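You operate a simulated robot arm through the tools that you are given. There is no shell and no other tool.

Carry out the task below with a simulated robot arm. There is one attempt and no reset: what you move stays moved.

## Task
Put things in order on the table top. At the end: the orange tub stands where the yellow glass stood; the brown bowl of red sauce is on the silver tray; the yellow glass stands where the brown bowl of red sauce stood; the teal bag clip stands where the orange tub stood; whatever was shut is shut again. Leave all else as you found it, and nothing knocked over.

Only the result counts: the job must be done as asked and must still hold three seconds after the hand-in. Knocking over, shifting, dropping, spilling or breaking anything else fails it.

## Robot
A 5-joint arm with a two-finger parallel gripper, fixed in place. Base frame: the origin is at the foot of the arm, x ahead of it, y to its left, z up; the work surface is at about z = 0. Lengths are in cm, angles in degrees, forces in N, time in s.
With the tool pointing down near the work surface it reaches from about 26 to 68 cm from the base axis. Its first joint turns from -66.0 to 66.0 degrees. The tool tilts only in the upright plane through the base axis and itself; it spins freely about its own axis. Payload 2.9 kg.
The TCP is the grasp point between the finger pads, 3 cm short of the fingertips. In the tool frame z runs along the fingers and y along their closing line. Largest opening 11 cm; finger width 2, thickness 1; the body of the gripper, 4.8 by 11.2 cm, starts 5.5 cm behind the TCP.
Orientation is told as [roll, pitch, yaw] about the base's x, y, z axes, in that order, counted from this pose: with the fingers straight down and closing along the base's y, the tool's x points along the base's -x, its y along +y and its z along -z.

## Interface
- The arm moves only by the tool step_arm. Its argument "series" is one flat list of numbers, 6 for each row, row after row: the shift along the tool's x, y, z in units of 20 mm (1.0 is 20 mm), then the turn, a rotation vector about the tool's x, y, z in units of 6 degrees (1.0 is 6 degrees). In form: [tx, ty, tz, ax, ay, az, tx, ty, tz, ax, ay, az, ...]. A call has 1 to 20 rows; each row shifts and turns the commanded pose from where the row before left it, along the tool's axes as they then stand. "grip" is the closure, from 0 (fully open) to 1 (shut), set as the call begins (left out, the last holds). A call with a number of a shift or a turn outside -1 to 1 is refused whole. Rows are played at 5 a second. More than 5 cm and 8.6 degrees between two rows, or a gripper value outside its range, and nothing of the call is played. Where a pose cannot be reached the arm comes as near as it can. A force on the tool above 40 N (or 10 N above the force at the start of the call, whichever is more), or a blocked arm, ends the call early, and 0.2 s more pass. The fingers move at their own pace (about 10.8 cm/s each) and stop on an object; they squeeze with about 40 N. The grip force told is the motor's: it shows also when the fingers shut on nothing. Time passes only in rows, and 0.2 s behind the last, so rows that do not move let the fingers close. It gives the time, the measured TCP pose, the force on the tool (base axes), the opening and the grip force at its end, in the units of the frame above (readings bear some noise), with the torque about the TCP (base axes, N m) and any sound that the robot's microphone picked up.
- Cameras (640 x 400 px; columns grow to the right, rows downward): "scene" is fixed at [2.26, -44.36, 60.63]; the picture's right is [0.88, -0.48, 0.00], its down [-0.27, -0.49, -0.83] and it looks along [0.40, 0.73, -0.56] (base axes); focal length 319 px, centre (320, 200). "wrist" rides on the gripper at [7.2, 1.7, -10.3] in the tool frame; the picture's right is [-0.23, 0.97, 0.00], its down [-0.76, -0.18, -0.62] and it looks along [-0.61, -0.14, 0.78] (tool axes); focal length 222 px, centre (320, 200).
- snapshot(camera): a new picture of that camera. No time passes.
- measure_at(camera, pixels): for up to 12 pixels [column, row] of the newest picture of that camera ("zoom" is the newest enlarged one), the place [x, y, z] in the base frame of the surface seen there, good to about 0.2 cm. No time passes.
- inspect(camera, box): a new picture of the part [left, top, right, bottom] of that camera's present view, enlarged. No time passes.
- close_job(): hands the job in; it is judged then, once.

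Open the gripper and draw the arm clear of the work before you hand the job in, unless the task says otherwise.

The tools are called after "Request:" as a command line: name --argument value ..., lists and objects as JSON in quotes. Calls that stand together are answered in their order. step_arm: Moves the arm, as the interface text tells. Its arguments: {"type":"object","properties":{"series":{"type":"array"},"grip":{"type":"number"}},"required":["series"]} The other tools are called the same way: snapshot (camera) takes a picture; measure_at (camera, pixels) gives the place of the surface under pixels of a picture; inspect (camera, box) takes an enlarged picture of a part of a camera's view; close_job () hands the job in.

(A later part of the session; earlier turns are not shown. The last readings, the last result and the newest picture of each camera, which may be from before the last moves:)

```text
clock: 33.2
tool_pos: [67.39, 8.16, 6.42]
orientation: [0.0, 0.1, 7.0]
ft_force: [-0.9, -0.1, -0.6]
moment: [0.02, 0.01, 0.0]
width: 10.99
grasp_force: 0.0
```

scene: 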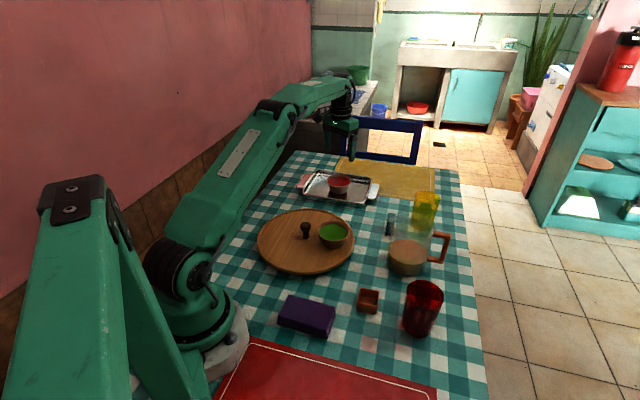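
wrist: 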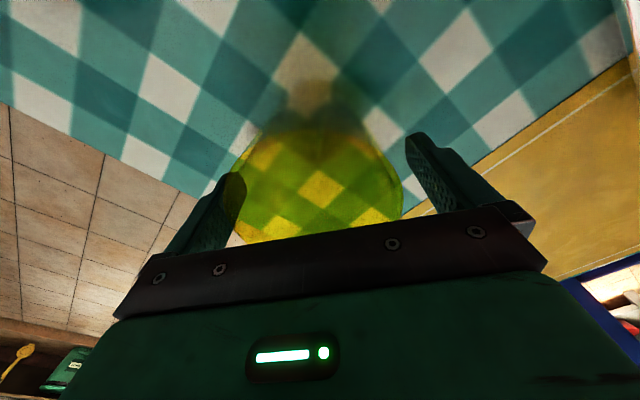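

The rim's near edge at wrist row 130 confirms the TCP is about 1.2 cm too far out. I shift 1.1 cm back toward the base in small steps and read the pose.

Request:
step_arm --series '[0.15, 0, 0, 0, 0, 0, 0.2, 0, 0, 0, 0, 0, 0.2, 0, 0, 0, 0, 0, 0, 0, 0, 0, 0, 0]'

Request:
inspect --camera "wrist" --box '[200, 110, 440, 260]'

```text
clock: 34.2
tool_pos: [67.32, 8.13, 6.4]
orientation: [0.0, 0.1, 7.0]
ft_force: [0.3, 0.7, -0.4]
moment: [0.0, -0.01, 0.0]
width: 11.01
grasp_force: 0.0
out of reach, approached as far as the arm can: row 1, 2, 3
```

```text
2.67 times, centred on (320, 185) of wrist
```

zoom: 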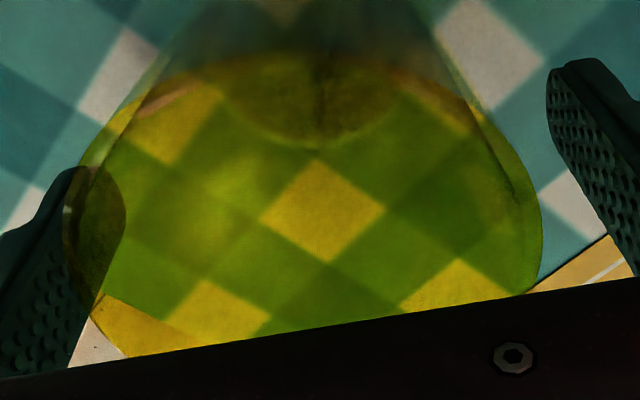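

The arm did not follow and reports out of reach, perhaps stuck at a straight elbow. I look at the whole arm posture before doing anything else.

Request:
snapshot --camera "scene"

```text
taken
```

scene: 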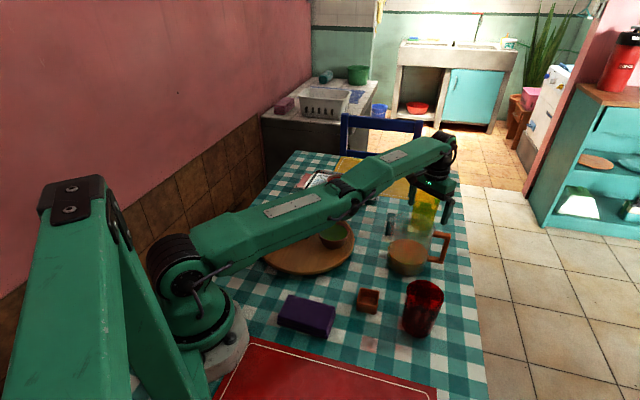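

The arm is stretched nearly straight (singular), which explains the outward drift. I back off upward with a slight inward component, fingers still well clear at the sides of the glass, and watch the pose.

Request:
step_arm --series '[0.1, 0, -0.5, 0, 0, 0, 0.1, 0, -0.5, 0, 0, 0, 0.1, 0, -0.5, 0, 0, 0]'

Request:
snapshot --camera "wrist"

```text
clock: 35.0
tool_pos: [67.16, 8.25, 9.46]
orientation: [-0.1, 0.0, 7.0]
ft_force: [0.2, 0.7, 0.5]
moment: [0.03, 0.02, -0.01]
width: 11.01
grasp_force: 0.1
out of reach, approached as far as the arm can: row 3
```

```text
taken
```

wrist: 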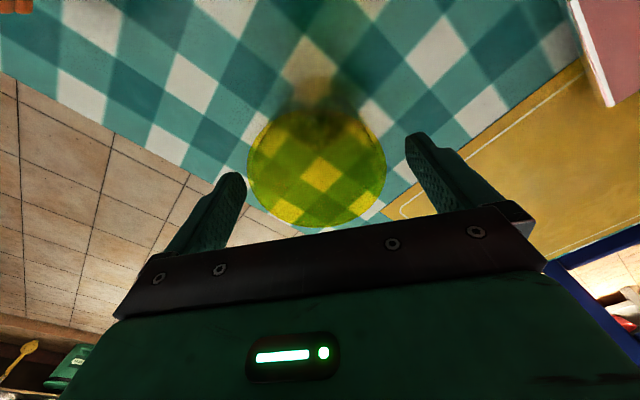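

The tool rose to z=9.5 cleanly. I continue up another 8 cm with a stronger inward component.

Request:
step_arm --series '[0.15, 0, -0.6, 0, 0, 0, 0.15, 0, -0.6, 0, 0, 0, 0.2, 0, -0.6, 0, 0, 0, 0.2, 0, -0.6, 0, 0, 0, 0.2, 0, -0.6, 0, 0, 0, 0.2, 0, -0.6, 0, 0, 0, 0.3, 0, -0.6, 0, 0, 0]'

```text
clock: 36.6
tool_pos: [65.61, 8.16, 18.04]
orientation: [0.0, 0.3, 7.0]
ft_force: [0.9, 0.9, 0.0]
moment: [0.03, 0.0, 0.02]
width: 11.02
grasp_force: 0.1
out of reach, approached as far as the arm can: row 2, 4, 7
```

At z=18 the fingers are above the glass. I now try pulling inward about 5 cm.

Request:
step_arm --series '[0.5, 0, 0, 0, 0, 0, 0.8, 0, 0, 0, 0, 0, 0.8, 0, 0, 0, 0, 0, 0.5, 0, 0, 0, 0, 0]'

Request:
snapshot --camera "scene"

```text
clock: 37.6
tool_pos: [65.55, 8.07, 18.65]
orientation: [0.0, 0.1, 7.0]
ft_force: [-0.6, 0.4, -0.8]
moment: [0.03, -0.01, 0.02]
width: 11.0
grasp_force: 0.1
out of reach, approached as far as the arm can: row 1, 2, 3, 4
```

```text
taken
```

scene: 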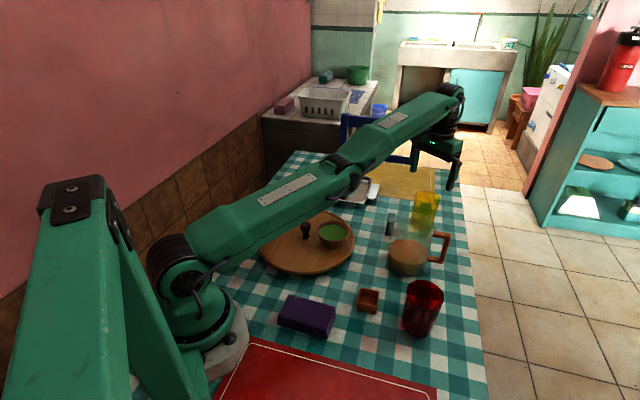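

The elbow is still straight. A combined down-and-inward move should bend it the right way; the tips are 5 cm above the glass, so I try one row of 2 cm down and 2 cm in.

Request:
step_arm --series '[1, 0, 1, 0, 0, 0]'

```text
clock: 38.0
tool_pos: [65.7, 8.17, 17.63]
orientation: [0.1, 0.0, 6.9]
ft_force: [0.7, 0.3, 0.1]
moment: [-0.01, 0.01, 0.01]
width: 11.0
grasp_force: 0.1
out of reach, approached as far as the arm can: row 1
```

Still straight. Tilting the fingertips inward about the wrist should bend the elbow back (the solver spreads the turn over the joints), so I try three rows of inward shift, slight rise and 4.8° tilt, well above everything.

Request:
step_arm --series '[0.8, 0, -0.3, 0, 0.8, 0, 0.8, 0, -0.3, 0, 0.8, 0, 0.8, 0, -0.3, 0, 0.8, 0]'

Request:
snapshot --camera "scene"

```text
clock: 38.8
tool_pos: [60.46, 7.53, 19.84]
orientation: [-0.1, 14.6, 7.0]
ft_force: [1.0, 0.5, -0.1]
moment: [-0.01, -0.03, -0.03]
width: 10.99
grasp_force: 0.1
out of reach, approached as far as the arm can: row 2
```

```text
taken
```

scene: 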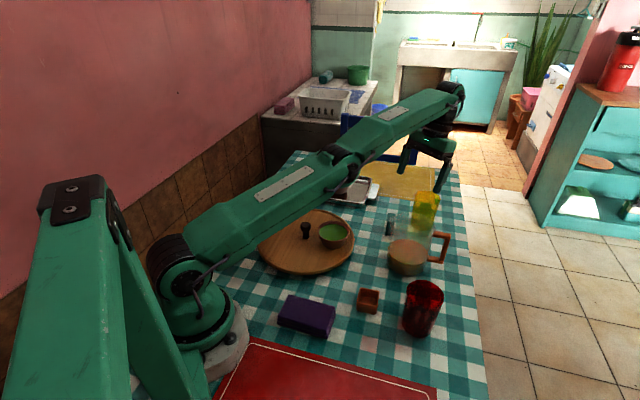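

The tool followed (pitch 14.6°, elbow slightly bent). Now I pull horizontally inward about 6 cm at this tilt.

Request:
step_arm --series '[0.7, 0, 0.18, 0, 0, 0, 0.7, 0, 0.18, 0, 0, 0, 0.7, 0, 0.18, 0, 0, 0, 0.7, 0, 0.18, 0, 0, 0]'

Request:
snapshot --camera "scene"

```text
clock: 39.8
tool_pos: [60.39, 7.47, 19.93]
orientation: [0.1, 14.5, 7.0]
ft_force: [1.0, -0.4, 0.1]
moment: [0.02, 0.0, 0.01]
width: 11.02
grasp_force: 0.1
out of reach, approached as far as the arm can: row 1, 2, 3, 4
```

```text
taken
```

scene: 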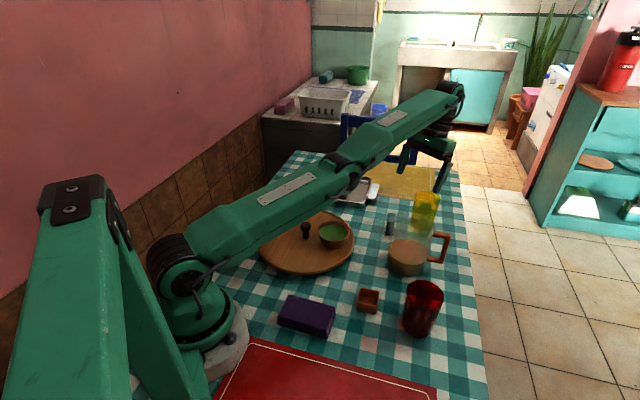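

Inward is refused. To learn whether the elbow is over-straightened on the wrong side, I test a small outward move of 1 cm.

Request:
step_arm --series '[-0.25, 0, -0.06, 0, 0, 0, -0.25, 0, -0.06, 0, 0, 0]'

Request:
inspect --camera "scene" --box '[140, 60, 492, 300]'

```text
clock: 40.4
tool_pos: [60.43, 7.39, 19.88]
orientation: [0.1, 14.5, 7.0]
ft_force: [0.1, 0.3, -0.2]
moment: [0.0, 0.05, -0.02]
width: 10.99
grasp_force: 0.2
out of reach, approached as far as the arm can: row 1, 2
```

```text
1.67 times, centred on (316, 180) of scene
```

zoom: 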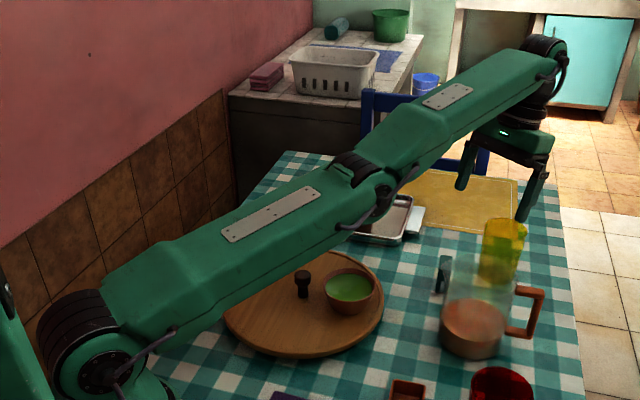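

Both directions are refused, so the elbow sits at its straight limit. I tilt the fingertips further inward by 19° about the wrist (free air at z≈20) to make the solver bend the elbow the right way.

Request:
step_arm --series '[0.84, 0, 0, 0, 0.8, 0, 0.84, 0, 0, 0, 0.8, 0, 0.84, 0, 0, 0, 0.8, 0, 0.84, 0, 0, 0, 0.8, 0]'

Request:
snapshot --camera "scene"

```text
clock: 41.4
tool_pos: [53.58, 6.66, 21.97]
orientation: [-0.1, 33.4, 7.1]
ft_force: [0.6, 0.1, 0.2]
moment: [-0.03, 0.03, -0.01]
width: 10.97
grasp_force: 0.1
out of reach, approached as far as the arm can: row 4
```

```text
taken
```

scene: 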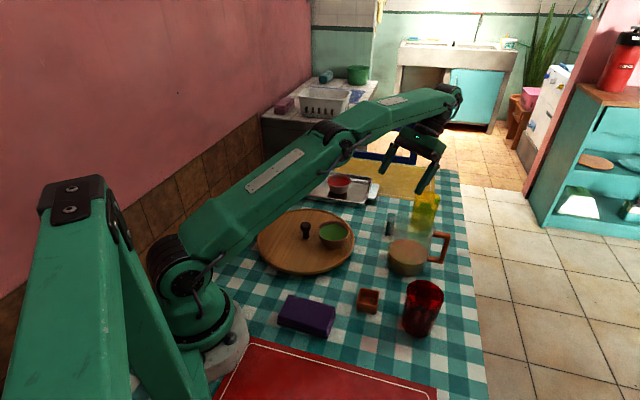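

The elbow is now visibly bent upward. I rotate the tool back to vertical in place, which draws the wrist inward and bends the elbow more.

Request:
step_arm --series '[0.2, 0, 0, 0, -0.8, 0, 0.2, 0, 0, 0, -0.8, 0, 0.2, 0, 0, 0, -0.8, 0, 0.2, 0, 0, 0, -0.8, 0, 0.1, 0, 0, 0, -0.8, 0, 0, 0, 0, 0, -0.8, 0, 0, 0, 0, 0, -0.77, 0]'

Request:
snapshot --camera "scene"

Request:
snapshot --camera "wrist"

```text
clock: 43.0
tool_pos: [52.18, 6.32, 23.07]
orientation: [0.0, 0.1, 7.1]
ft_force: [-0.8, 0.1, -0.5]
moment: [0.01, 0.01, -0.03]
width: 11.0
grasp_force: 0.1
```

```text
taken
```

scene: 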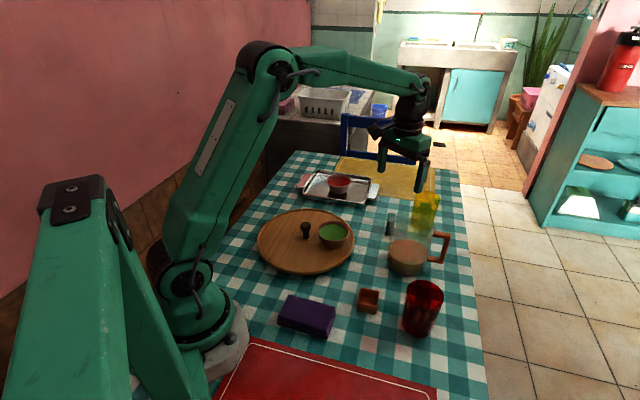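

```text
taken
```

wrist: 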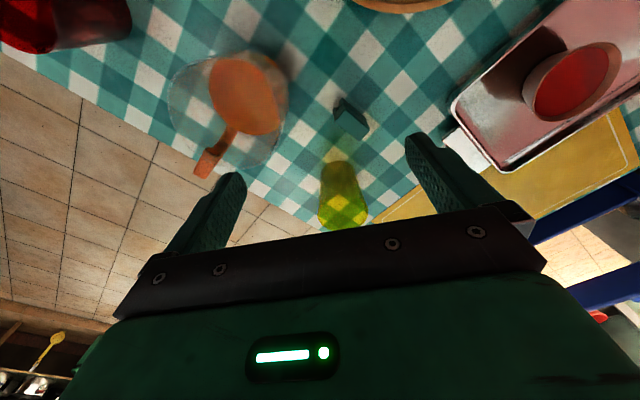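

The arm is back to a healthy elbow-up posture at (52.2, 6.3, 23), and nothing was disturbed. Before a lower, inside-out approach I measure the pitcher's rim and handle around (215,90) in the wrist view.

Request:
inspect --camera "wrist" --box '[150, 30, 390, 240]'

```text
1.90 times, centred on (270, 135) of wrist
```

zoom: 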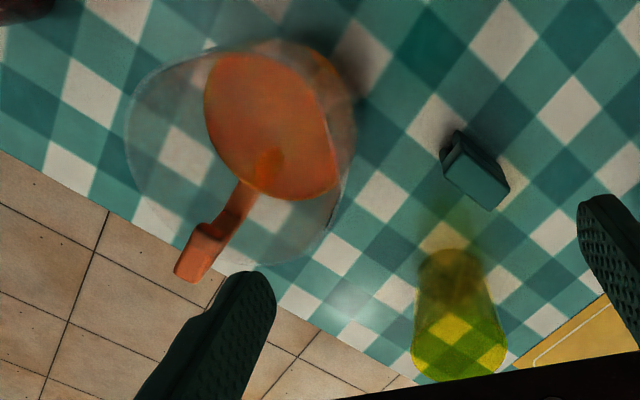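

Request:
measure_at --camera "zoom" --pixels '[[190, 270], [205, 240], [235, 205], [270, 115], [215, 70], [335, 180], [127, 130], [345, 185], [345, 100], [280, 265], [265, 185], [180, 260]]'

Request:
measure_at --camera "scene" --pixels '[[388, 240], [391, 265], [407, 275], [425, 262], [433, 238], [447, 238], [440, 258], [407, 245], [434, 245], [390, 235], [395, 222], [438, 262]]'

```text
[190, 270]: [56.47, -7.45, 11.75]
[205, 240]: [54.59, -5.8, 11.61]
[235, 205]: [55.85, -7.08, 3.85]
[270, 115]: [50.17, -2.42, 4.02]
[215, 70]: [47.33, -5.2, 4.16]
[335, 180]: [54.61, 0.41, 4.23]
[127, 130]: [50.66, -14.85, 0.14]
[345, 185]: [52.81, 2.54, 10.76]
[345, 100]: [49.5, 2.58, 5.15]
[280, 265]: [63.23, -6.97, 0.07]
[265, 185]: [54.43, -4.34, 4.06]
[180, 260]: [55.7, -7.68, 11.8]
```

```text
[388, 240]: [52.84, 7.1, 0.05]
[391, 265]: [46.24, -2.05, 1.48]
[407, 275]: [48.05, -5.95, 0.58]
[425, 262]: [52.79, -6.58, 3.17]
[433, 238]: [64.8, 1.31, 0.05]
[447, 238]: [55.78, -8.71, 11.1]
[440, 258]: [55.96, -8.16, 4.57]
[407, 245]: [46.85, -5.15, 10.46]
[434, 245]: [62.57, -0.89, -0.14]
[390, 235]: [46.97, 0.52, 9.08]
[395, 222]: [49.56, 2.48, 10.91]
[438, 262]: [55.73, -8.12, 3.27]
```

The pitcher is centred about (50.9, -2.1), radius 5, height 13. I move out to (58.5, 7.2), then down to z≈12, from where I can slide over the glass within the arm's reach.

Request:
step_arm --series '[-0.6, 0.01, 0, 0, 0, 0, -0.9, 0.015, 0, 0, 0, 0, -0.9, 0.015, 0, 0, 0, 0, -0.79, 0.01, 0, 0, 0, 0, 0, 0, 0.5, 0, 0, 0, 0, 0, 0.9, 0, 0, 0, 0, 0, 0.9, 0, 0, 0, 0, 0, 0.9, 0, 0, 0, 0, 0, 0.9, 0, 0, 0, 0, 0, 0.9, 0, 0, 0, 0, 0, 0.5, 0, 0, 0, 0, 0, 0, 0, 0, 0]' --grip 0

Request:
snapshot --camera "wrist"

Request:
inspect --camera "scene" --box '[330, 120, 490, 270]'

```text
clock: 45.6
tool_pos: [58.42, 7.39, 11.83]
orientation: [0.1, 0.3, 7.0]
ft_force: [-0.1, -1.2, 0.7]
moment: [0.03, 0.01, -0.01]
width: 11.0
grasp_force: 0.0
```

```text
taken
```

wrist: 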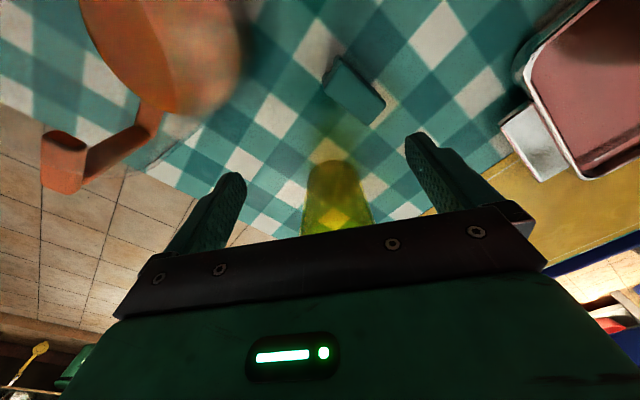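

```text
2.67 times, centred on (410, 195) of scene
```

zoom: 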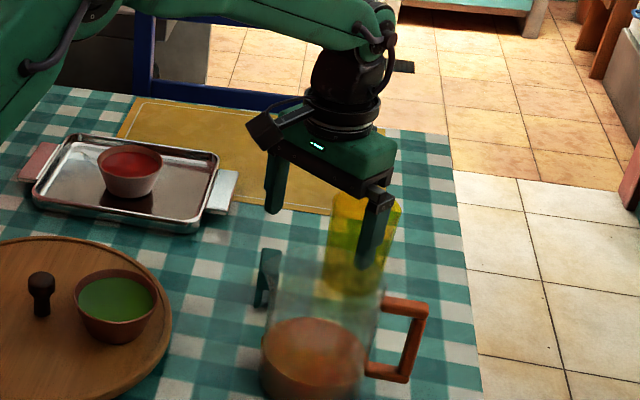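

All is clear: the glass is ahead between the fingers' lanes. I slide diagonally outward and down to about (66.2, 8.15, 6.4), straddling the glass.

Request:
step_arm --series '[-0.2, -0.005, 0.2, 0, 0, 0, -0.34, -0.009, 0.25, 0, 0, 0, -0.34, -0.009, 0.25, 0, 0, 0, -0.34, -0.009, 0.25, 0, 0, 0, -0.34, -0.009, 0.25, 0, 0, 0, -0.34, -0.009, 0.25, 0, 0, 0, -0.34, -0.009, 0.25, 0, 0, 0, -0.34, -0.009, 0.25, 0, 0, 0, -0.34, -0.009, 0.25, 0, 0, 0, -0.34, -0.009, 0.2, 0, 0, 0, -0.34, -0.009, 0.2, 0, 0, 0, -0.3, -0.009, 0.1, 0, 0, 0, 0, 0, 0, 0, 0, 0]' --grip 0

Request:
snapshot --camera "wrist"

Request:
inspect --camera "scene" --box '[350, 130, 510, 240]'

```text
clock: 48.4
tool_pos: [66.14, 7.82, 6.51]
orientation: [0.0, 0.2, 6.9]
ft_force: [-0.2, 0.2, -0.1]
moment: [0.0, 0.02, -0.01]
width: 11.01
grasp_force: 0.1
```

```text
taken
```

wrist: 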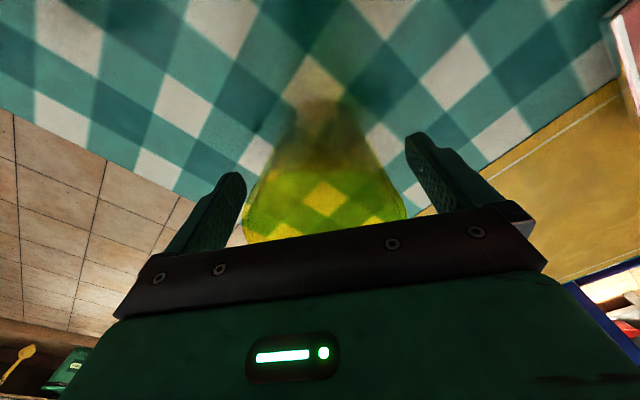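

```text
3.64 times, centred on (430, 185) of scene
```

zoom: 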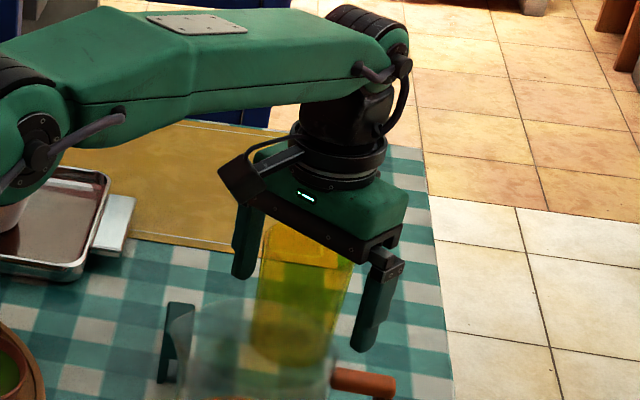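

The glass spans columns 242–406, about 2 mm to the +y side of the TCP; I correct by 2 mm and then close gently on it.

Request:
step_arm --series '[0, 0.05, 0, 0, 0, 0, 0, 0.06, 0, 0, 0, 0, 0, 0, 0, 0, 0, 0]' --grip 0

Request:
inspect --camera "wrist" --box '[200, 110, 440, 260]'

```text
clock: 49.2
tool_pos: [66.25, 8.19, 6.37]
orientation: [0.0, 0.2, 6.9]
ft_force: [-0.6, -0.5, -0.3]
moment: [0.03, -0.01, 0.03]
width: 10.99
grasp_force: 0.1
```

```text
2.67 times, centred on (320, 185) of wrist
```

zoom: 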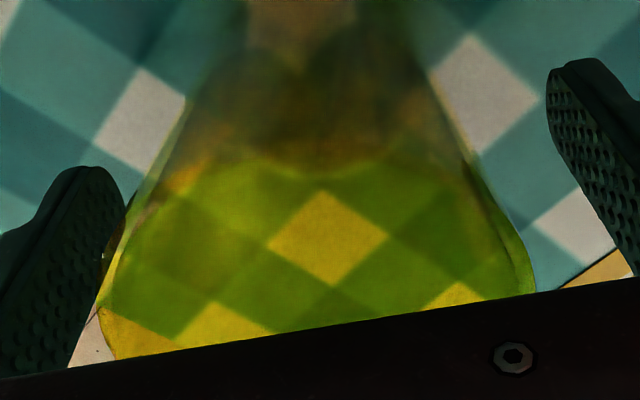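

The glass is now centred between the pads (zoom columns 97–535). I close the gripper.

Request:
step_arm --series '[0, 0, 0, 0, 0, 0, 0, 0, 0, 0, 0, 0, 0, 0, 0, 0, 0, 0, 0, 0, 0, 0, 0, 0, 0, 0, 0, 0, 0, 0]' --grip 1

Request:
inspect --camera "scene" --box '[350, 130, 510, 240]'

```text
clock: 50.4
tool_pos: [66.16, 8.21, 6.58]
orientation: [0.0, 0.2, 7.0]
ft_force: [-0.2, 0.8, 0.3]
moment: [0.11, -0.01, 0.01]
width: 7.05
grasp_force: 39.7
```

```text
3.64 times, centred on (430, 185) of scene
```

zoom: 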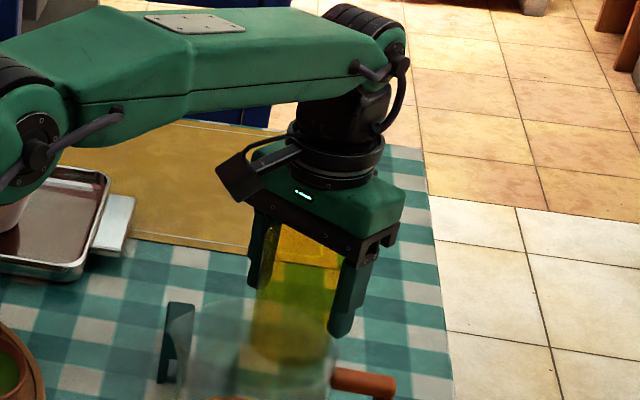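

The glass is held at 7.05 cm width. I lift it and pull inward-upward, keeping within reach and clearing the clip (top 5.3).

Request:
step_arm --series '[0, 0, -0.15, 0, 0, 0, 0, 0, -0.3, 0, 0, 0, 0, 0, -0.45, 0, 0, 0, 0.25, 0, -0.5, 0, 0, 0, 0.3, 0, -0.5, 0, 0, 0, 0.3, 0, -0.5, 0, 0, 0, 0.3, 0, -0.5, 0, 0, 0, 0.3, 0, -0.5, 0, 0, 0, 0.4, 0, -0.6, 0, 0, 0, 0.4, 0, -0.6, 0, 0, 0, 0.4, 0, -0.6, 0, 0, 0, 0.4, 0, -0.6, 0, 0, 0, 0.4, 0, -0.6, 0, 0, 0, 0.4, 0, -0.5, 0, 0, 0, 0.4, 0, -0.4, 0, 0, 0, 0.3, 0, -0.2, 0, 0, 0, 0, 0, 0, 0, 0, 0]'

Request:
snapshot --camera "scene"

Request:
snapshot --camera "wrist"

```text
clock: 54.0
tool_pos: [57.03, 7.16, 21.44]
orientation: [0.0, 0.2, 6.9]
ft_force: [-0.1, -0.5, -2.1]
moment: [0.05, 0.01, -0.01]
width: 7.07
grasp_force: 40.4
```

```text
taken
```

scene: 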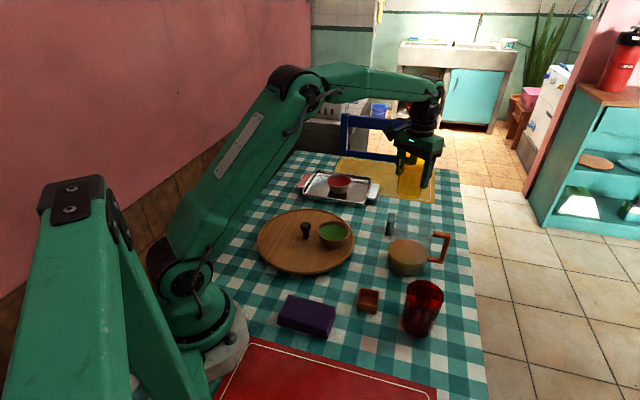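

```text
taken
```

wrist: 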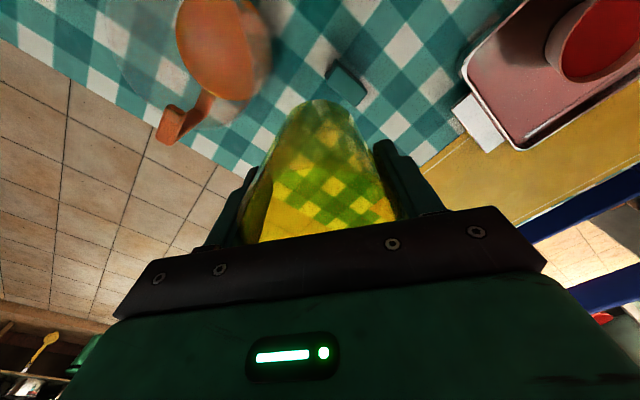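

The glass is securely held. I carry it at z≈21 over the turntable to above the bowl's former spot (25.8, 22.8).

Request:
step_arm --series '[0.2456, 0.1635, 0, 0, 0, 0, 0.4911, 0.327, 0, 0, 0, 0, 0.8185, 0.545, 0, 0, 0, 0, 0.8185, 0.545, 0, 0, 0, 0, 0.8185, 0.545, 0, 0, 0, 0, 0.8185, 0.545, 0, 0, 0, 0, 0.8185, 0.545, 0, 0, 0, 0, 0.8185, 0.545, 0, 0, 0, 0, 0.8185, 0.545, 0, 0, 0, 0, 0.8185, 0.545, 0, 0, 0, 0, 0.8185, 0.545, 0, 0, 0, 0, 0.8185, 0.545, 0, 0, 0, 0, 0.8185, 0.545, 0, 0, 0, 0, 0.8185, 0.545, 0, 0, 0, 0, 0.8185, 0.545, 0, 0, 0, 0, 0.8185, 0.545, 0, 0, 0, 0, 0.8185, 0.545, 0, 0, 0, 0, 0.8185, 0.545, 0, 0, 0, 0, 0.4911, 0.327, 0, 0, 0, 0, 0.2456, 0.1635, 0, 0, 0, 0]'

Request:
snapshot --camera "wrist"

Request:
inspect --camera "scene" --box '[210, 120, 402, 280]'

```text
clock: 58.2
tool_pos: [25.79, 22.87, 21.59]
orientation: [-0.1, 0.1, 6.9]
ft_force: [0.9, 0.0, -2.1]
moment: [0.03, 0.01, 0.01]
width: 7.07
grasp_force: 39.7
```

```text
taken
```

wrist: 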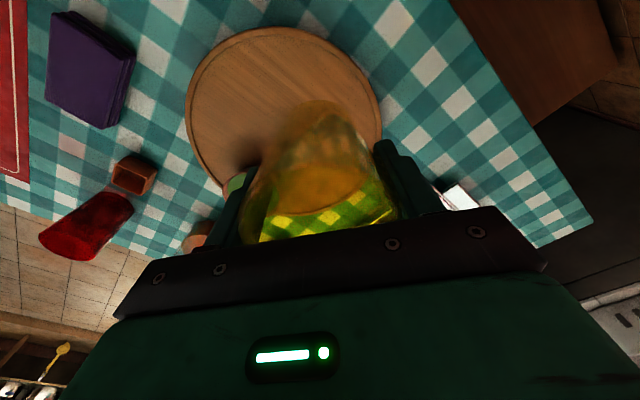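

```text
2.50 times, centred on (306, 200) of scene
```

zoom: 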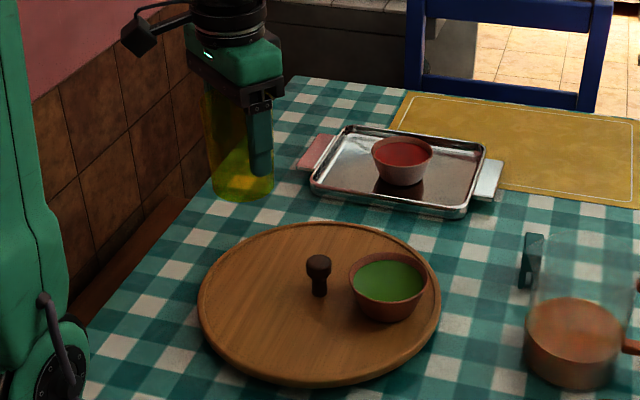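

The glass hangs above the empty spot; contact is expected at TCP z≈9.0. I descend to about 9.5 first.

Request:
step_arm --series '[0, 0, 0.3, 0, 0, 0, 0, 0, 0.6, 0, 0, 0, 0, 0, 0.7, 0, 0, 0, 0, 0, 0.7, 0, 0, 0, 0, 0, 0.7, 0, 0, 0, 0, 0, 0.7, 0, 0, 0, 0, 0, 0.7, 0, 0, 0, 0, 0, 0.6, 0, 0, 0, 0, 0, 0.5, 0, 0, 0, 0, 0, 0.3, 0, 0, 0, 0, 0, 0.2, 0, 0, 0, 0, 0, 0, 0, 0, 0]'

Request:
inspect --camera "scene" --box '[210, 160, 370, 270]'

Request:
snapshot --camera "wrist"

```text
clock: 60.8
tool_pos: [25.94, 22.85, 9.47]
orientation: [0.0, 0.2, 7.0]
ft_force: [0.1, 0.0, -2.1]
moment: [0.06, 0.0, -0.02]
width: 7.07
grasp_force: 40.6
```

```text
3.64 times, centred on (290, 215) of scene
```

zoom: 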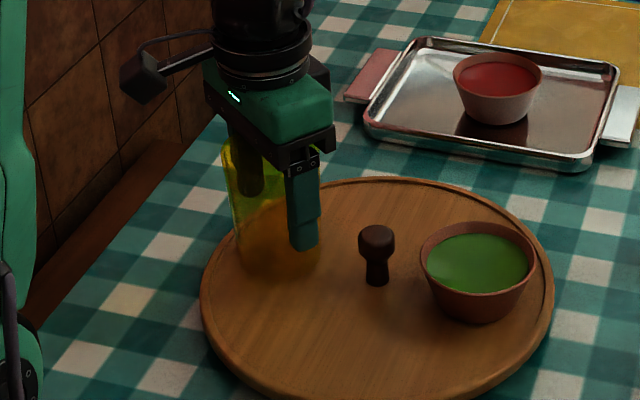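

```text
taken
```

wrist: 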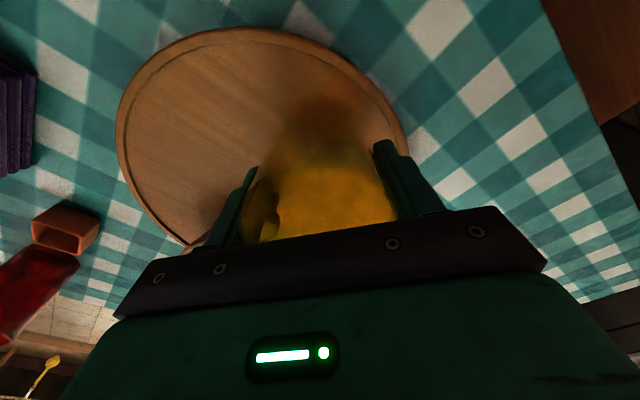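

The weight reads -2.1 N and it is just above the board. I lower in small steps until contact.

Request:
step_arm --series '[0, 0, 0.08, 0, 0, 0, 0, 0, 0.05, 0, 0, 0, 0, 0, 0, 0, 0, 0]'

```text
clock: 61.6
tool_pos: [25.85, 22.96, 9.24]
orientation: [-0.1, 0.0, 7.0]
ft_force: [0.2, 0.0, -0.9]
moment: [-0.01, 0.01, 0.0]
width: 7.05
grasp_force: 39.9
```

Request:
step_arm --series '[0, 0, 0.05, 0, 0, 0, 0, 0, 0, 0, 0, 0]'

Request:
inspect --camera "scene" --box '[240, 190, 320, 240]'

```text
clock: 62.2
tool_pos: [25.82, 22.74, 9.31]
orientation: [-0.1, 0.1, 7.1]
ft_force: [0.6, -0.8, -1.9]
moment: [0.01, -0.04, -0.02]
width: 7.04
grasp_force: 40.1
```

```text
8.00 times, centred on (280, 215) of scene
```

zoom: 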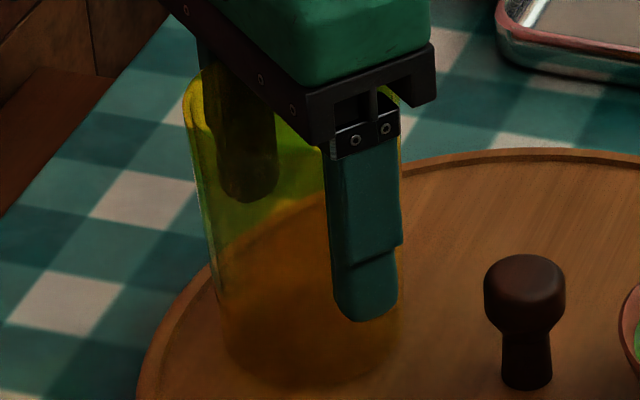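

Force is still just the weight (about -2 N); I keep lowering 1 mm at a time.

Request:
step_arm --series '[0, 0, 0.05, 0, 0, 0, 0, 0, 0, 0, 0, 0]'

```text
clock: 62.8
tool_pos: [25.86, 22.93, 9.11]
orientation: [-0.1, 0.1, 7.0]
ft_force: [-0.1, -0.2, -2.2]
moment: [0.0, 0.0, 0.01]
width: 7.04
grasp_force: 40.4
```

No contact yet (-2.2 N at z≈9.1); one more 1 mm step.

Request:
step_arm --series '[0, 0, 0.05, 0, 0, 0, 0, 0, 0, 0, 0, 0]'

```text
clock: 63.4
tool_pos: [25.85, 22.92, 9.05]
orientation: [0.0, 0.1, 7.0]
ft_force: [0.0, 0.5, -1.8]
moment: [0.0, -0.03, 0.0]
width: 7.04
grasp_force: 40.3
```

Still hanging free at z≈9.05; another 1 mm step.

Request:
step_arm --series '[0, 0, 0.05, 0, 0, 0, 0, 0, 0, 0, 0, 0]'

```text
clock: 64.0
tool_pos: [25.88, 22.97, 8.99]
orientation: [0.0, 0.0, 7.0]
ft_force: [1.1, -1.4, 13.6]
moment: [0.26, 0.2, -0.02]
width: 7.06
grasp_force: 40.3
```

Contact at z≈9.0 (force jumped to +13.6 N). I ease up 0.4 mm and open the fingers.

Request:
step_arm --series '[0, 0, -0.02, 0, 0, 0, 0, 0, 0, 0, 0, 0]'

Request:
step_arm --series '[0, 0, 0, 0, 0, 0, 0, 0, 0, 0, 0, 0, 0, 0, 0, 0, 0, 0, 0, 0, 0, 0, 0, 0]' --grip 0.08

Request:
snapshot --camera "wrist"

Request:
inspect --camera "scene" --box '[220, 160, 380, 260]'

```text
clock: 64.6
tool_pos: [25.95, 22.84, 8.95]
orientation: [0.0, 0.0, 7.0]
ft_force: [1.0, 1.2, 15.0]
moment: [0.39, 0.24, 0.07]
width: 7.04
grasp_force: 40.2
```

```text
clock: 65.6
tool_pos: [25.88, 22.76, 8.93]
orientation: [-0.1, 0.1, 7.0]
ft_force: [1.1, 0.2, -0.6]
moment: [0.01, 0.0, 0.01]
width: 10.12
grasp_force: 0.1
```

```text
taken
```

wrist: 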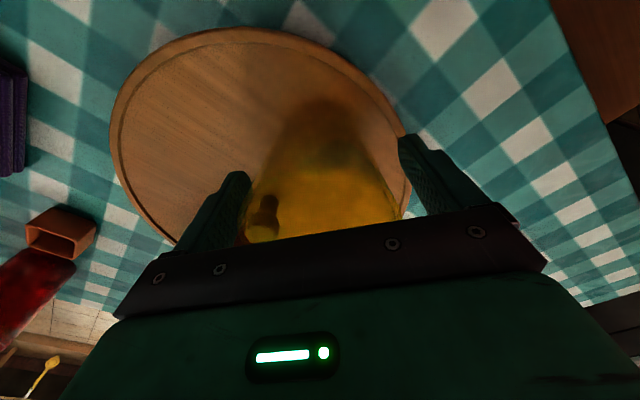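

```text
4.00 times, centred on (300, 210) of scene
```

zoom: 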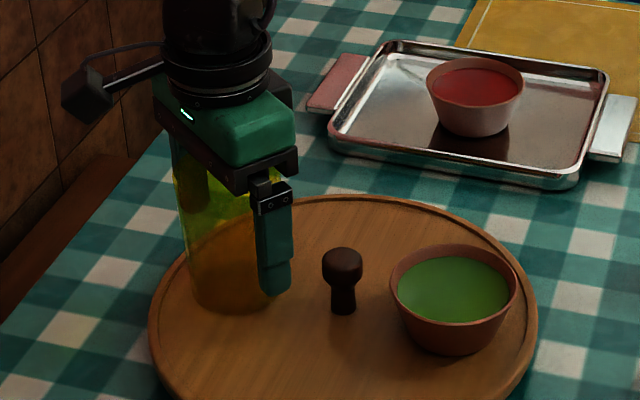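

The glass stands free between the open fingers. I raise straight up about 14 cm.

Request:
step_arm --series '[0, 0, -0.2, 0, 0, 0, 0, 0, -0.4, 0, 0, 0, 0, 0, -0.6, 0, 0, 0, 0, 0, -0.7, 0, 0, 0, 0, 0, -0.8, 0, 0, 0, 0, 0, -0.8, 0, 0, 0, 0, 0, -0.8, 0, 0, 0, 0, 0, -0.8, 0, 0, 0, 0, 0, -0.8, 0, 0, 0, 0, 0, -0.8, 0, 0, 0, 0, 0, -0.6, 0, 0, 0, 0, 0, 0, 0, 0, 0]'

Request:
snapshot --camera "wrist"

Request:
inspect --camera "scene" --box '[220, 160, 380, 270]'

```text
clock: 68.2
tool_pos: [25.85, 22.86, 23.47]
orientation: [-0.1, 0.1, 7.0]
ft_force: [0.0, 0.3, -0.5]
moment: [0.04, 0.01, 0.0]
width: 10.13
grasp_force: 0.1
```

```text
taken
```

wrist: 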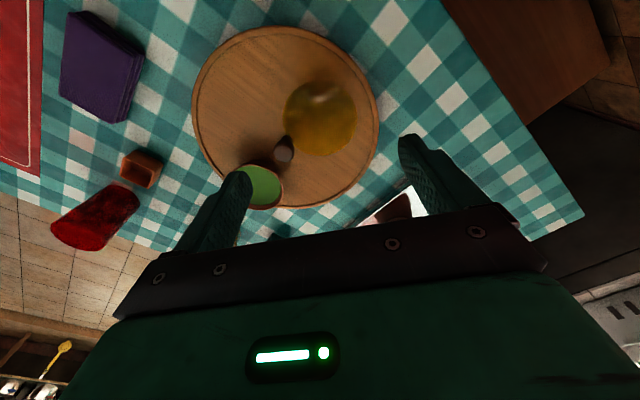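

```text
3.64 times, centred on (300, 215) of scene
```

zoom: 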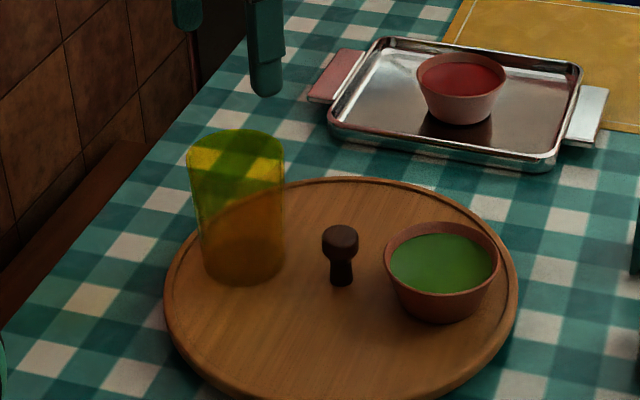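

The glass stands upright on the turntable. Next is the tub; I measure the neighbours: purple block, red placemat edge and the red glass.

Request:
snapshot --camera "scene"

Request:
measure_at --camera "scene" --pixels '[[288, 297], [334, 309], [332, 320], [326, 335], [280, 322], [340, 352], [300, 347], [380, 367], [421, 290], [405, 300], [440, 300], [416, 335]]'

Request:
measure_at --camera "scene" --pixels '[[368, 298], [352, 325], [345, 300], [333, 224], [321, 232], [346, 232], [334, 243], [305, 225], [340, 180], [329, 181], [350, 182], [339, 187]]'

```text
taken
```

scene: 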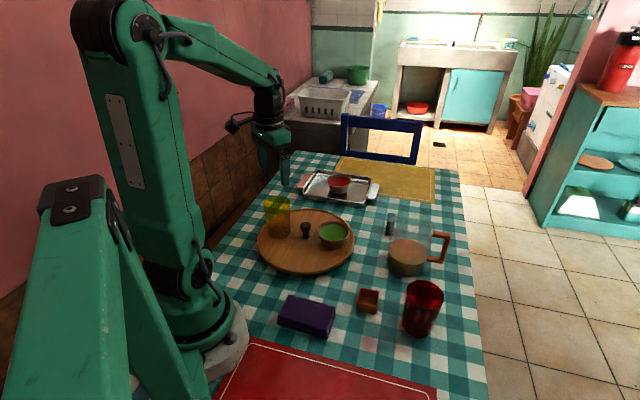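

```text
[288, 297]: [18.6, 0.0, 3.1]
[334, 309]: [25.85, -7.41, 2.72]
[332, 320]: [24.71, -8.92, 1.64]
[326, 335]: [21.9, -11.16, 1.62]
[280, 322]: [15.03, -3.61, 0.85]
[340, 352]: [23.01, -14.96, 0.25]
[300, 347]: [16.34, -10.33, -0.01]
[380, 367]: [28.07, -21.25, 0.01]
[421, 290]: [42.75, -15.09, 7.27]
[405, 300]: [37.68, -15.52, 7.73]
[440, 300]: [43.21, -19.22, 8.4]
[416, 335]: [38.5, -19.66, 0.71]
```

```text
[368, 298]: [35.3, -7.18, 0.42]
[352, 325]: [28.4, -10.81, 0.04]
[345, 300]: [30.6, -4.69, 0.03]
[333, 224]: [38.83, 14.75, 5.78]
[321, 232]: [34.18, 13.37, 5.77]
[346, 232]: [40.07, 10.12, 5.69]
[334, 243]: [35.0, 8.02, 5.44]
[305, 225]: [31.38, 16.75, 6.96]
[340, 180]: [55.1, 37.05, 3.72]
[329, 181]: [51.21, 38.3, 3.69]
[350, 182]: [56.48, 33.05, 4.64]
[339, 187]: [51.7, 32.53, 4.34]
```

The surroundings are clear for a grasp with fingers closing along 47° (yaw -43°). I travel at z≈22 over to above the tub at (34.3, -8.3).

Request:
step_arm --series '[-0.0566, -0.3946, 0.042, 0, 0, 0, -0.0991, -0.6905, 0.0735, 0, 0, 0, -0.1416, -0.9864, 0.105, 0, 0, 0, -0.1416, -0.9864, 0.105, 0, 0, 0, -0.1416, -0.9864, 0.105, 0, 0, 0, -0.1416, -0.9864, 0.105, 0, 0, 0, -0.1416, -0.9864, 0.105, 0, 0, 0, -0.1416, -0.9864, 0.105, 0, 0, 0, -0.1416, -0.9864, 0.105, 0, 0, 0, -0.1416, -0.9864, 0.105, 0, 0, 0, -0.1416, -0.9864, 0.105, 0, 0, 0, -0.1416, -0.9864, 0.105, 0, 0, 0, -0.1416, -0.9864, 0.105, 0, 0, 0, -0.1416, -0.9864, 0.105, 0, 0, 0, -0.1416, -0.9864, 0.105, 0, 0, 0, -0.1416, -0.9864, 0.105, 0, 0, 0, -0.0991, -0.6905, 0.0735, 0, 0, 0, -0.0566, -0.3946, 0.042, 0, 0, 0]'

Request:
step_arm --series '[0, 0, 0, 0, 0, 0.926, 0, 0, 0, 0, 0, 0.926, 0, 0, 0, 0, 0, 0.926, 0, 0, 0, 0, 0, 0.926, 0, 0, 0, 0, 0, 0.926, 0, 0, 0, 0, 0, 0.926, 0, 0, 0, 0, 0, 0.926, 0, 0, 0, 0, 0, 0.926, 0, 0, 0, 0, 0, 0.926]' --grip 0.2

Request:
snapshot --camera "wrist"

```text
clock: 72.0
tool_pos: [34.33, -8.21, 20.02]
orientation: [0.1, 0.2, 7.0]
ft_force: [0.4, -0.5, 0.0]
moment: [0.03, 0.0, -0.01]
width: 10.14
grasp_force: 0.1
```

```text
clock: 74.0
tool_pos: [34.24, -8.26, 20.24]
orientation: [-0.1, 0.1, -43.2]
ft_force: [1.1, 0.4, 0.0]
moment: [0.03, -0.04, 0.03]
width: 8.81
grasp_force: 0.1
```

```text
taken
```

wrist: 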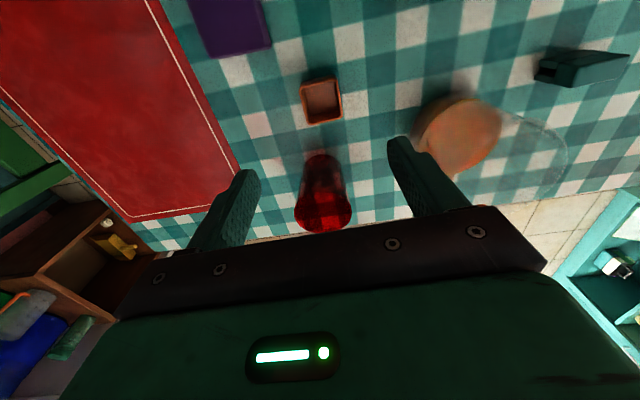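

The tub appears at (321,100), its edges aligned with the finger line. I zoom and measure its rim for centring.

Request:
inspect --camera "wrist" --box '[281, 70, 361, 130]'

```text
6.67 times, centred on (321, 100) of wrist
```

zoom: 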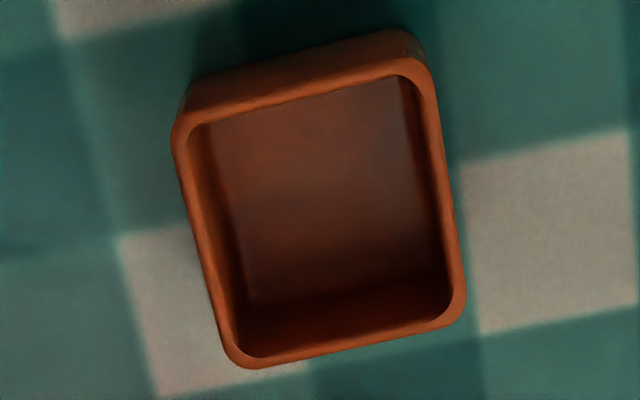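

Request:
measure_at --camera "zoom" --pixels '[[183, 135], [422, 80], [460, 300], [240, 360], [300, 102], [345, 342], [205, 240], [442, 190], [182, 125], [425, 72], [465, 310], [235, 355]]'

```text
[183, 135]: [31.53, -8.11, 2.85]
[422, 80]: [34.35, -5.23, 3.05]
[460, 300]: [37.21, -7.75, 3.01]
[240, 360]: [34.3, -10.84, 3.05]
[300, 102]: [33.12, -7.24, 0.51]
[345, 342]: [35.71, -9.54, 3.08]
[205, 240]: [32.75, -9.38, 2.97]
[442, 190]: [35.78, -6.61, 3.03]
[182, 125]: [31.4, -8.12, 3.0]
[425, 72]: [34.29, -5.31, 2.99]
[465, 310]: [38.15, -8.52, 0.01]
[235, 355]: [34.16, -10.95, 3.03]
```

The tub's centre reads about (34.28, -8.1). I nudge 1 mm and descend to z≈6 for a check.

Request:
step_arm --series '[0.04, 0.044, 0.4, 0, 0, 0, 0, 0, 0.8, 0, 0, 0, 0, 0, 0.8, 0, 0, 0, 0, 0, 0.8, 0, 0, 0, 0, 0, 0.8, 0, 0, 0, 0, 0, 0.8, 0, 0, 0, 0, 0, 0.8, 0, 0, 0, 0, 0, 0.8, 0, 0, 0, 0, 0, 0.6, 0, 0, 0, 0, 0, 0.4, 0, 0, 0, 0, 0, 0, 0, 0, 0]'

Request:
snapshot --camera "wrist"

Request:
inspect --camera "scene" --box '[280, 220, 460, 350]'

```text
clock: 76.4
tool_pos: [34.14, -8.23, 6.09]
orientation: [-0.1, 0.2, -43.1]
ft_force: [-0.1, 0.7, -0.2]
moment: [0.02, 0.0, -0.02]
width: 8.83
grasp_force: 0.0
```

```text
taken
```

wrist: 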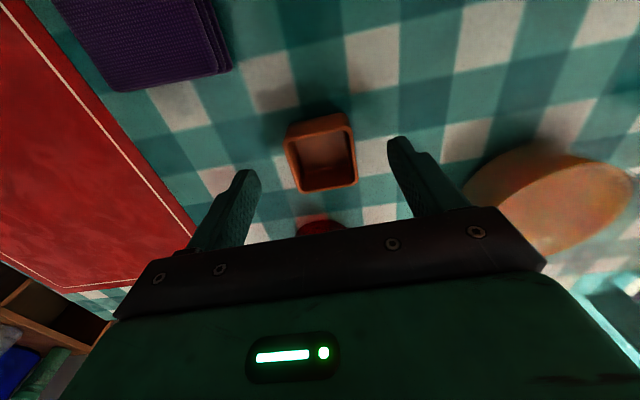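

```text
3.08 times, centred on (370, 285) of scene
```

zoom: 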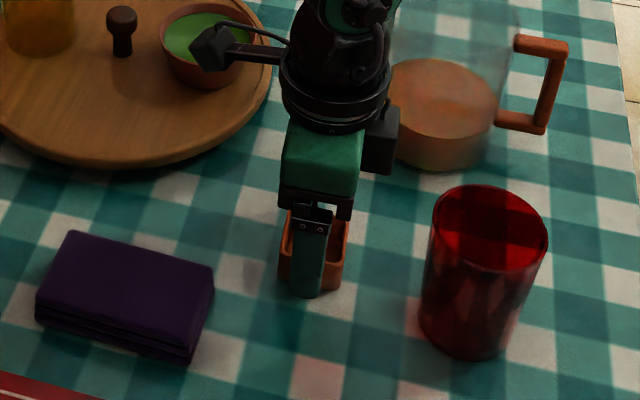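

The tub is centred (columns 284–358) between the fingers. I descend to z≈3.5 and then close.

Request:
step_arm --series '[0, 0, 0.4, 0, 0, 0, 0, 0, 0.4, 0, 0, 0, 0, 0, 0.3, 0, 0, 0, 0, 0, 0.18, 0, 0, 0, 0, 0, 0, 0, 0, 0]'

Request:
snapshot --camera "wrist"

```text
clock: 77.6
tool_pos: [34.16, -8.18, 3.63]
orientation: [-0.2, 0.2, -43.1]
ft_force: [-0.1, 0.3, 0.2]
moment: [0.0, 0.02, 0.01]
width: 8.79
grasp_force: 0.0
```

```text
taken
```

wrist: 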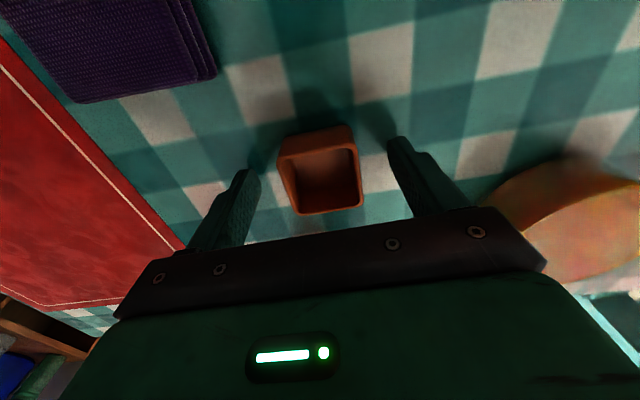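

The tub is well centred between the fingers at z=3.6. I close on it.

Request:
step_arm --series '[0, 0, 0, 0, 0, 0, 0, 0, 0, 0, 0, 0, 0, 0, 0, 0, 0, 0, 0, 0, 0, 0, 0, 0, 0, 0, 0, 0, 0, 0]' --grip 1

Request:
snapshot --camera "wrist"

```text
clock: 78.8
tool_pos: [34.09, -8.09, 3.59]
orientation: [0.0, 0.2, -43.2]
ft_force: [-0.5, 0.1, 0.7]
moment: [0.03, -0.02, -0.02]
width: 4.45
grasp_force: 40.1
```

```text
taken
```

wrist: 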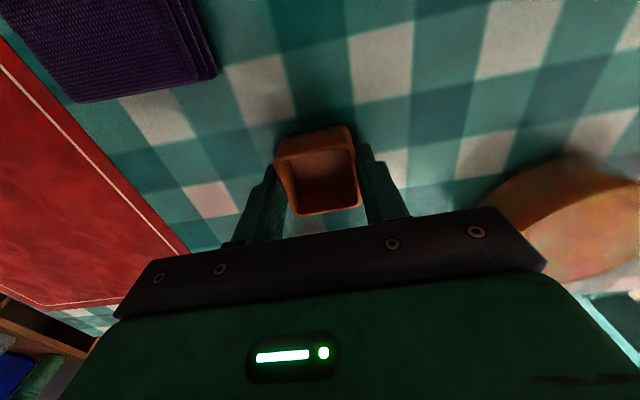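

The tub is held (4.45 cm). I lift straight up to z≈22.

Request:
step_arm --series '[0, 0, -0.2, 0, 0, 0, 0, 0, -0.4, 0, 0, 0, 0, 0, -0.6, 0, 0, 0, 0, 0, -0.8, 0, 0, 0, 0, 0, -0.8, 0, 0, 0, 0, 0, -0.8, 0, 0, 0, 0, 0, -0.8, 0, 0, 0, 0, 0, -0.8, 0, 0, 0, 0, 0, -0.8, 0, 0, 0, 0, 0, -0.8, 0, 0, 0, 0, 0, -0.8, 0, 0, 0, 0, 0, -0.8, 0, 0, 0, 0, 0, -0.6, 0, 0, 0, 0, 0, -0.2, 0, 0, 0, 0, 0, 0, 0, 0, 0]'

Request:
snapshot --camera "scene"

Request:
snapshot --camera "wrist"

```text
clock: 82.0
tool_pos: [34.34, -8.08, 22.0]
orientation: [-0.1, 0.2, -43.1]
ft_force: [-0.4, 0.4, -0.7]
moment: [-0.01, 0.01, -0.02]
width: 4.46
grasp_force: 39.6
```

```text
taken
```

scene: 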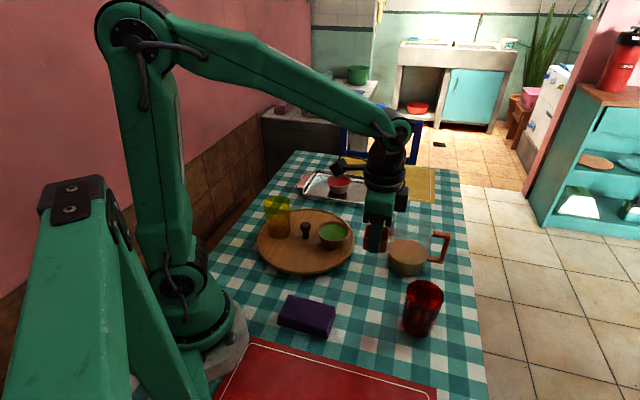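

```text
taken
```

wrist: 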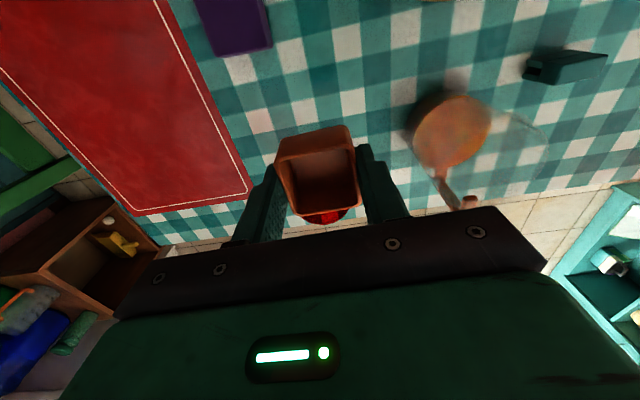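

The tub hangs level. I carry it at z=22 above the pitcher's height toward (60.5, 7.6).

Request:
step_arm --series '[-0.1048, 0.3628, 0, 0, 0, 0, -0.1834, 0.635, 0, 0, 0, 0, -0.262, 0.9071, 0, 0, 0, 0, -0.262, 0.9071, 0, 0, 0, 0, -0.262, 0.9071, 0, 0, 0, 0, -0.262, 0.9071, 0, 0, 0, 0, -0.262, 0.9071, 0, 0, 0, 0, -0.262, 0.9071, 0, 0, 0, 0, -0.262, 0.9071, 0, 0, 0, 0, -0.262, 0.9071, 0, 0, 0, 0, -0.262, 0.9071, 0, 0, 0, 0, -0.262, 0.9071, 0, 0, 0, 0, -0.262, 0.9071, 0, 0, 0, 0, -0.262, 0.9071, 0, 0, 0, 0, -0.262, 0.9071, 0, 0, 0, 0, -0.262, 0.9071, 0, 0, 0, 0, -0.1834, 0.635, 0, 0, 0, 0, -0.1048, 0.3628, 0, 0, 0, 0, 0, 0, 0, 0, 0, 0]'

Request:
snapshot --camera "wrist"

Request:
inspect --camera "scene" --box '[330, 100, 490, 270]'

```text
clock: 86.0
tool_pos: [60.39, 7.26, 21.94]
orientation: [-0.2, 0.0, -43.1]
ft_force: [-0.4, -0.4, 0.6]
moment: [0.0, -0.03, 0.03]
width: 4.46
grasp_force: 39.8
```

```text
taken
```

wrist: 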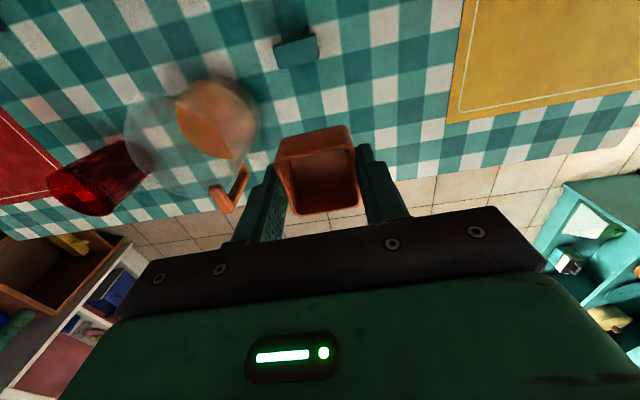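

```text
2.35 times, centred on (410, 185) of scene
```

zoom: 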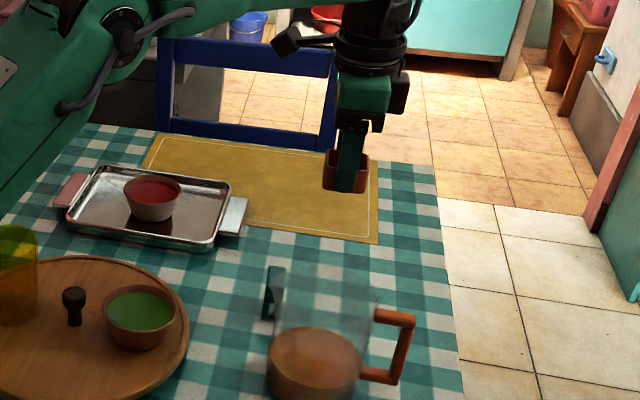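

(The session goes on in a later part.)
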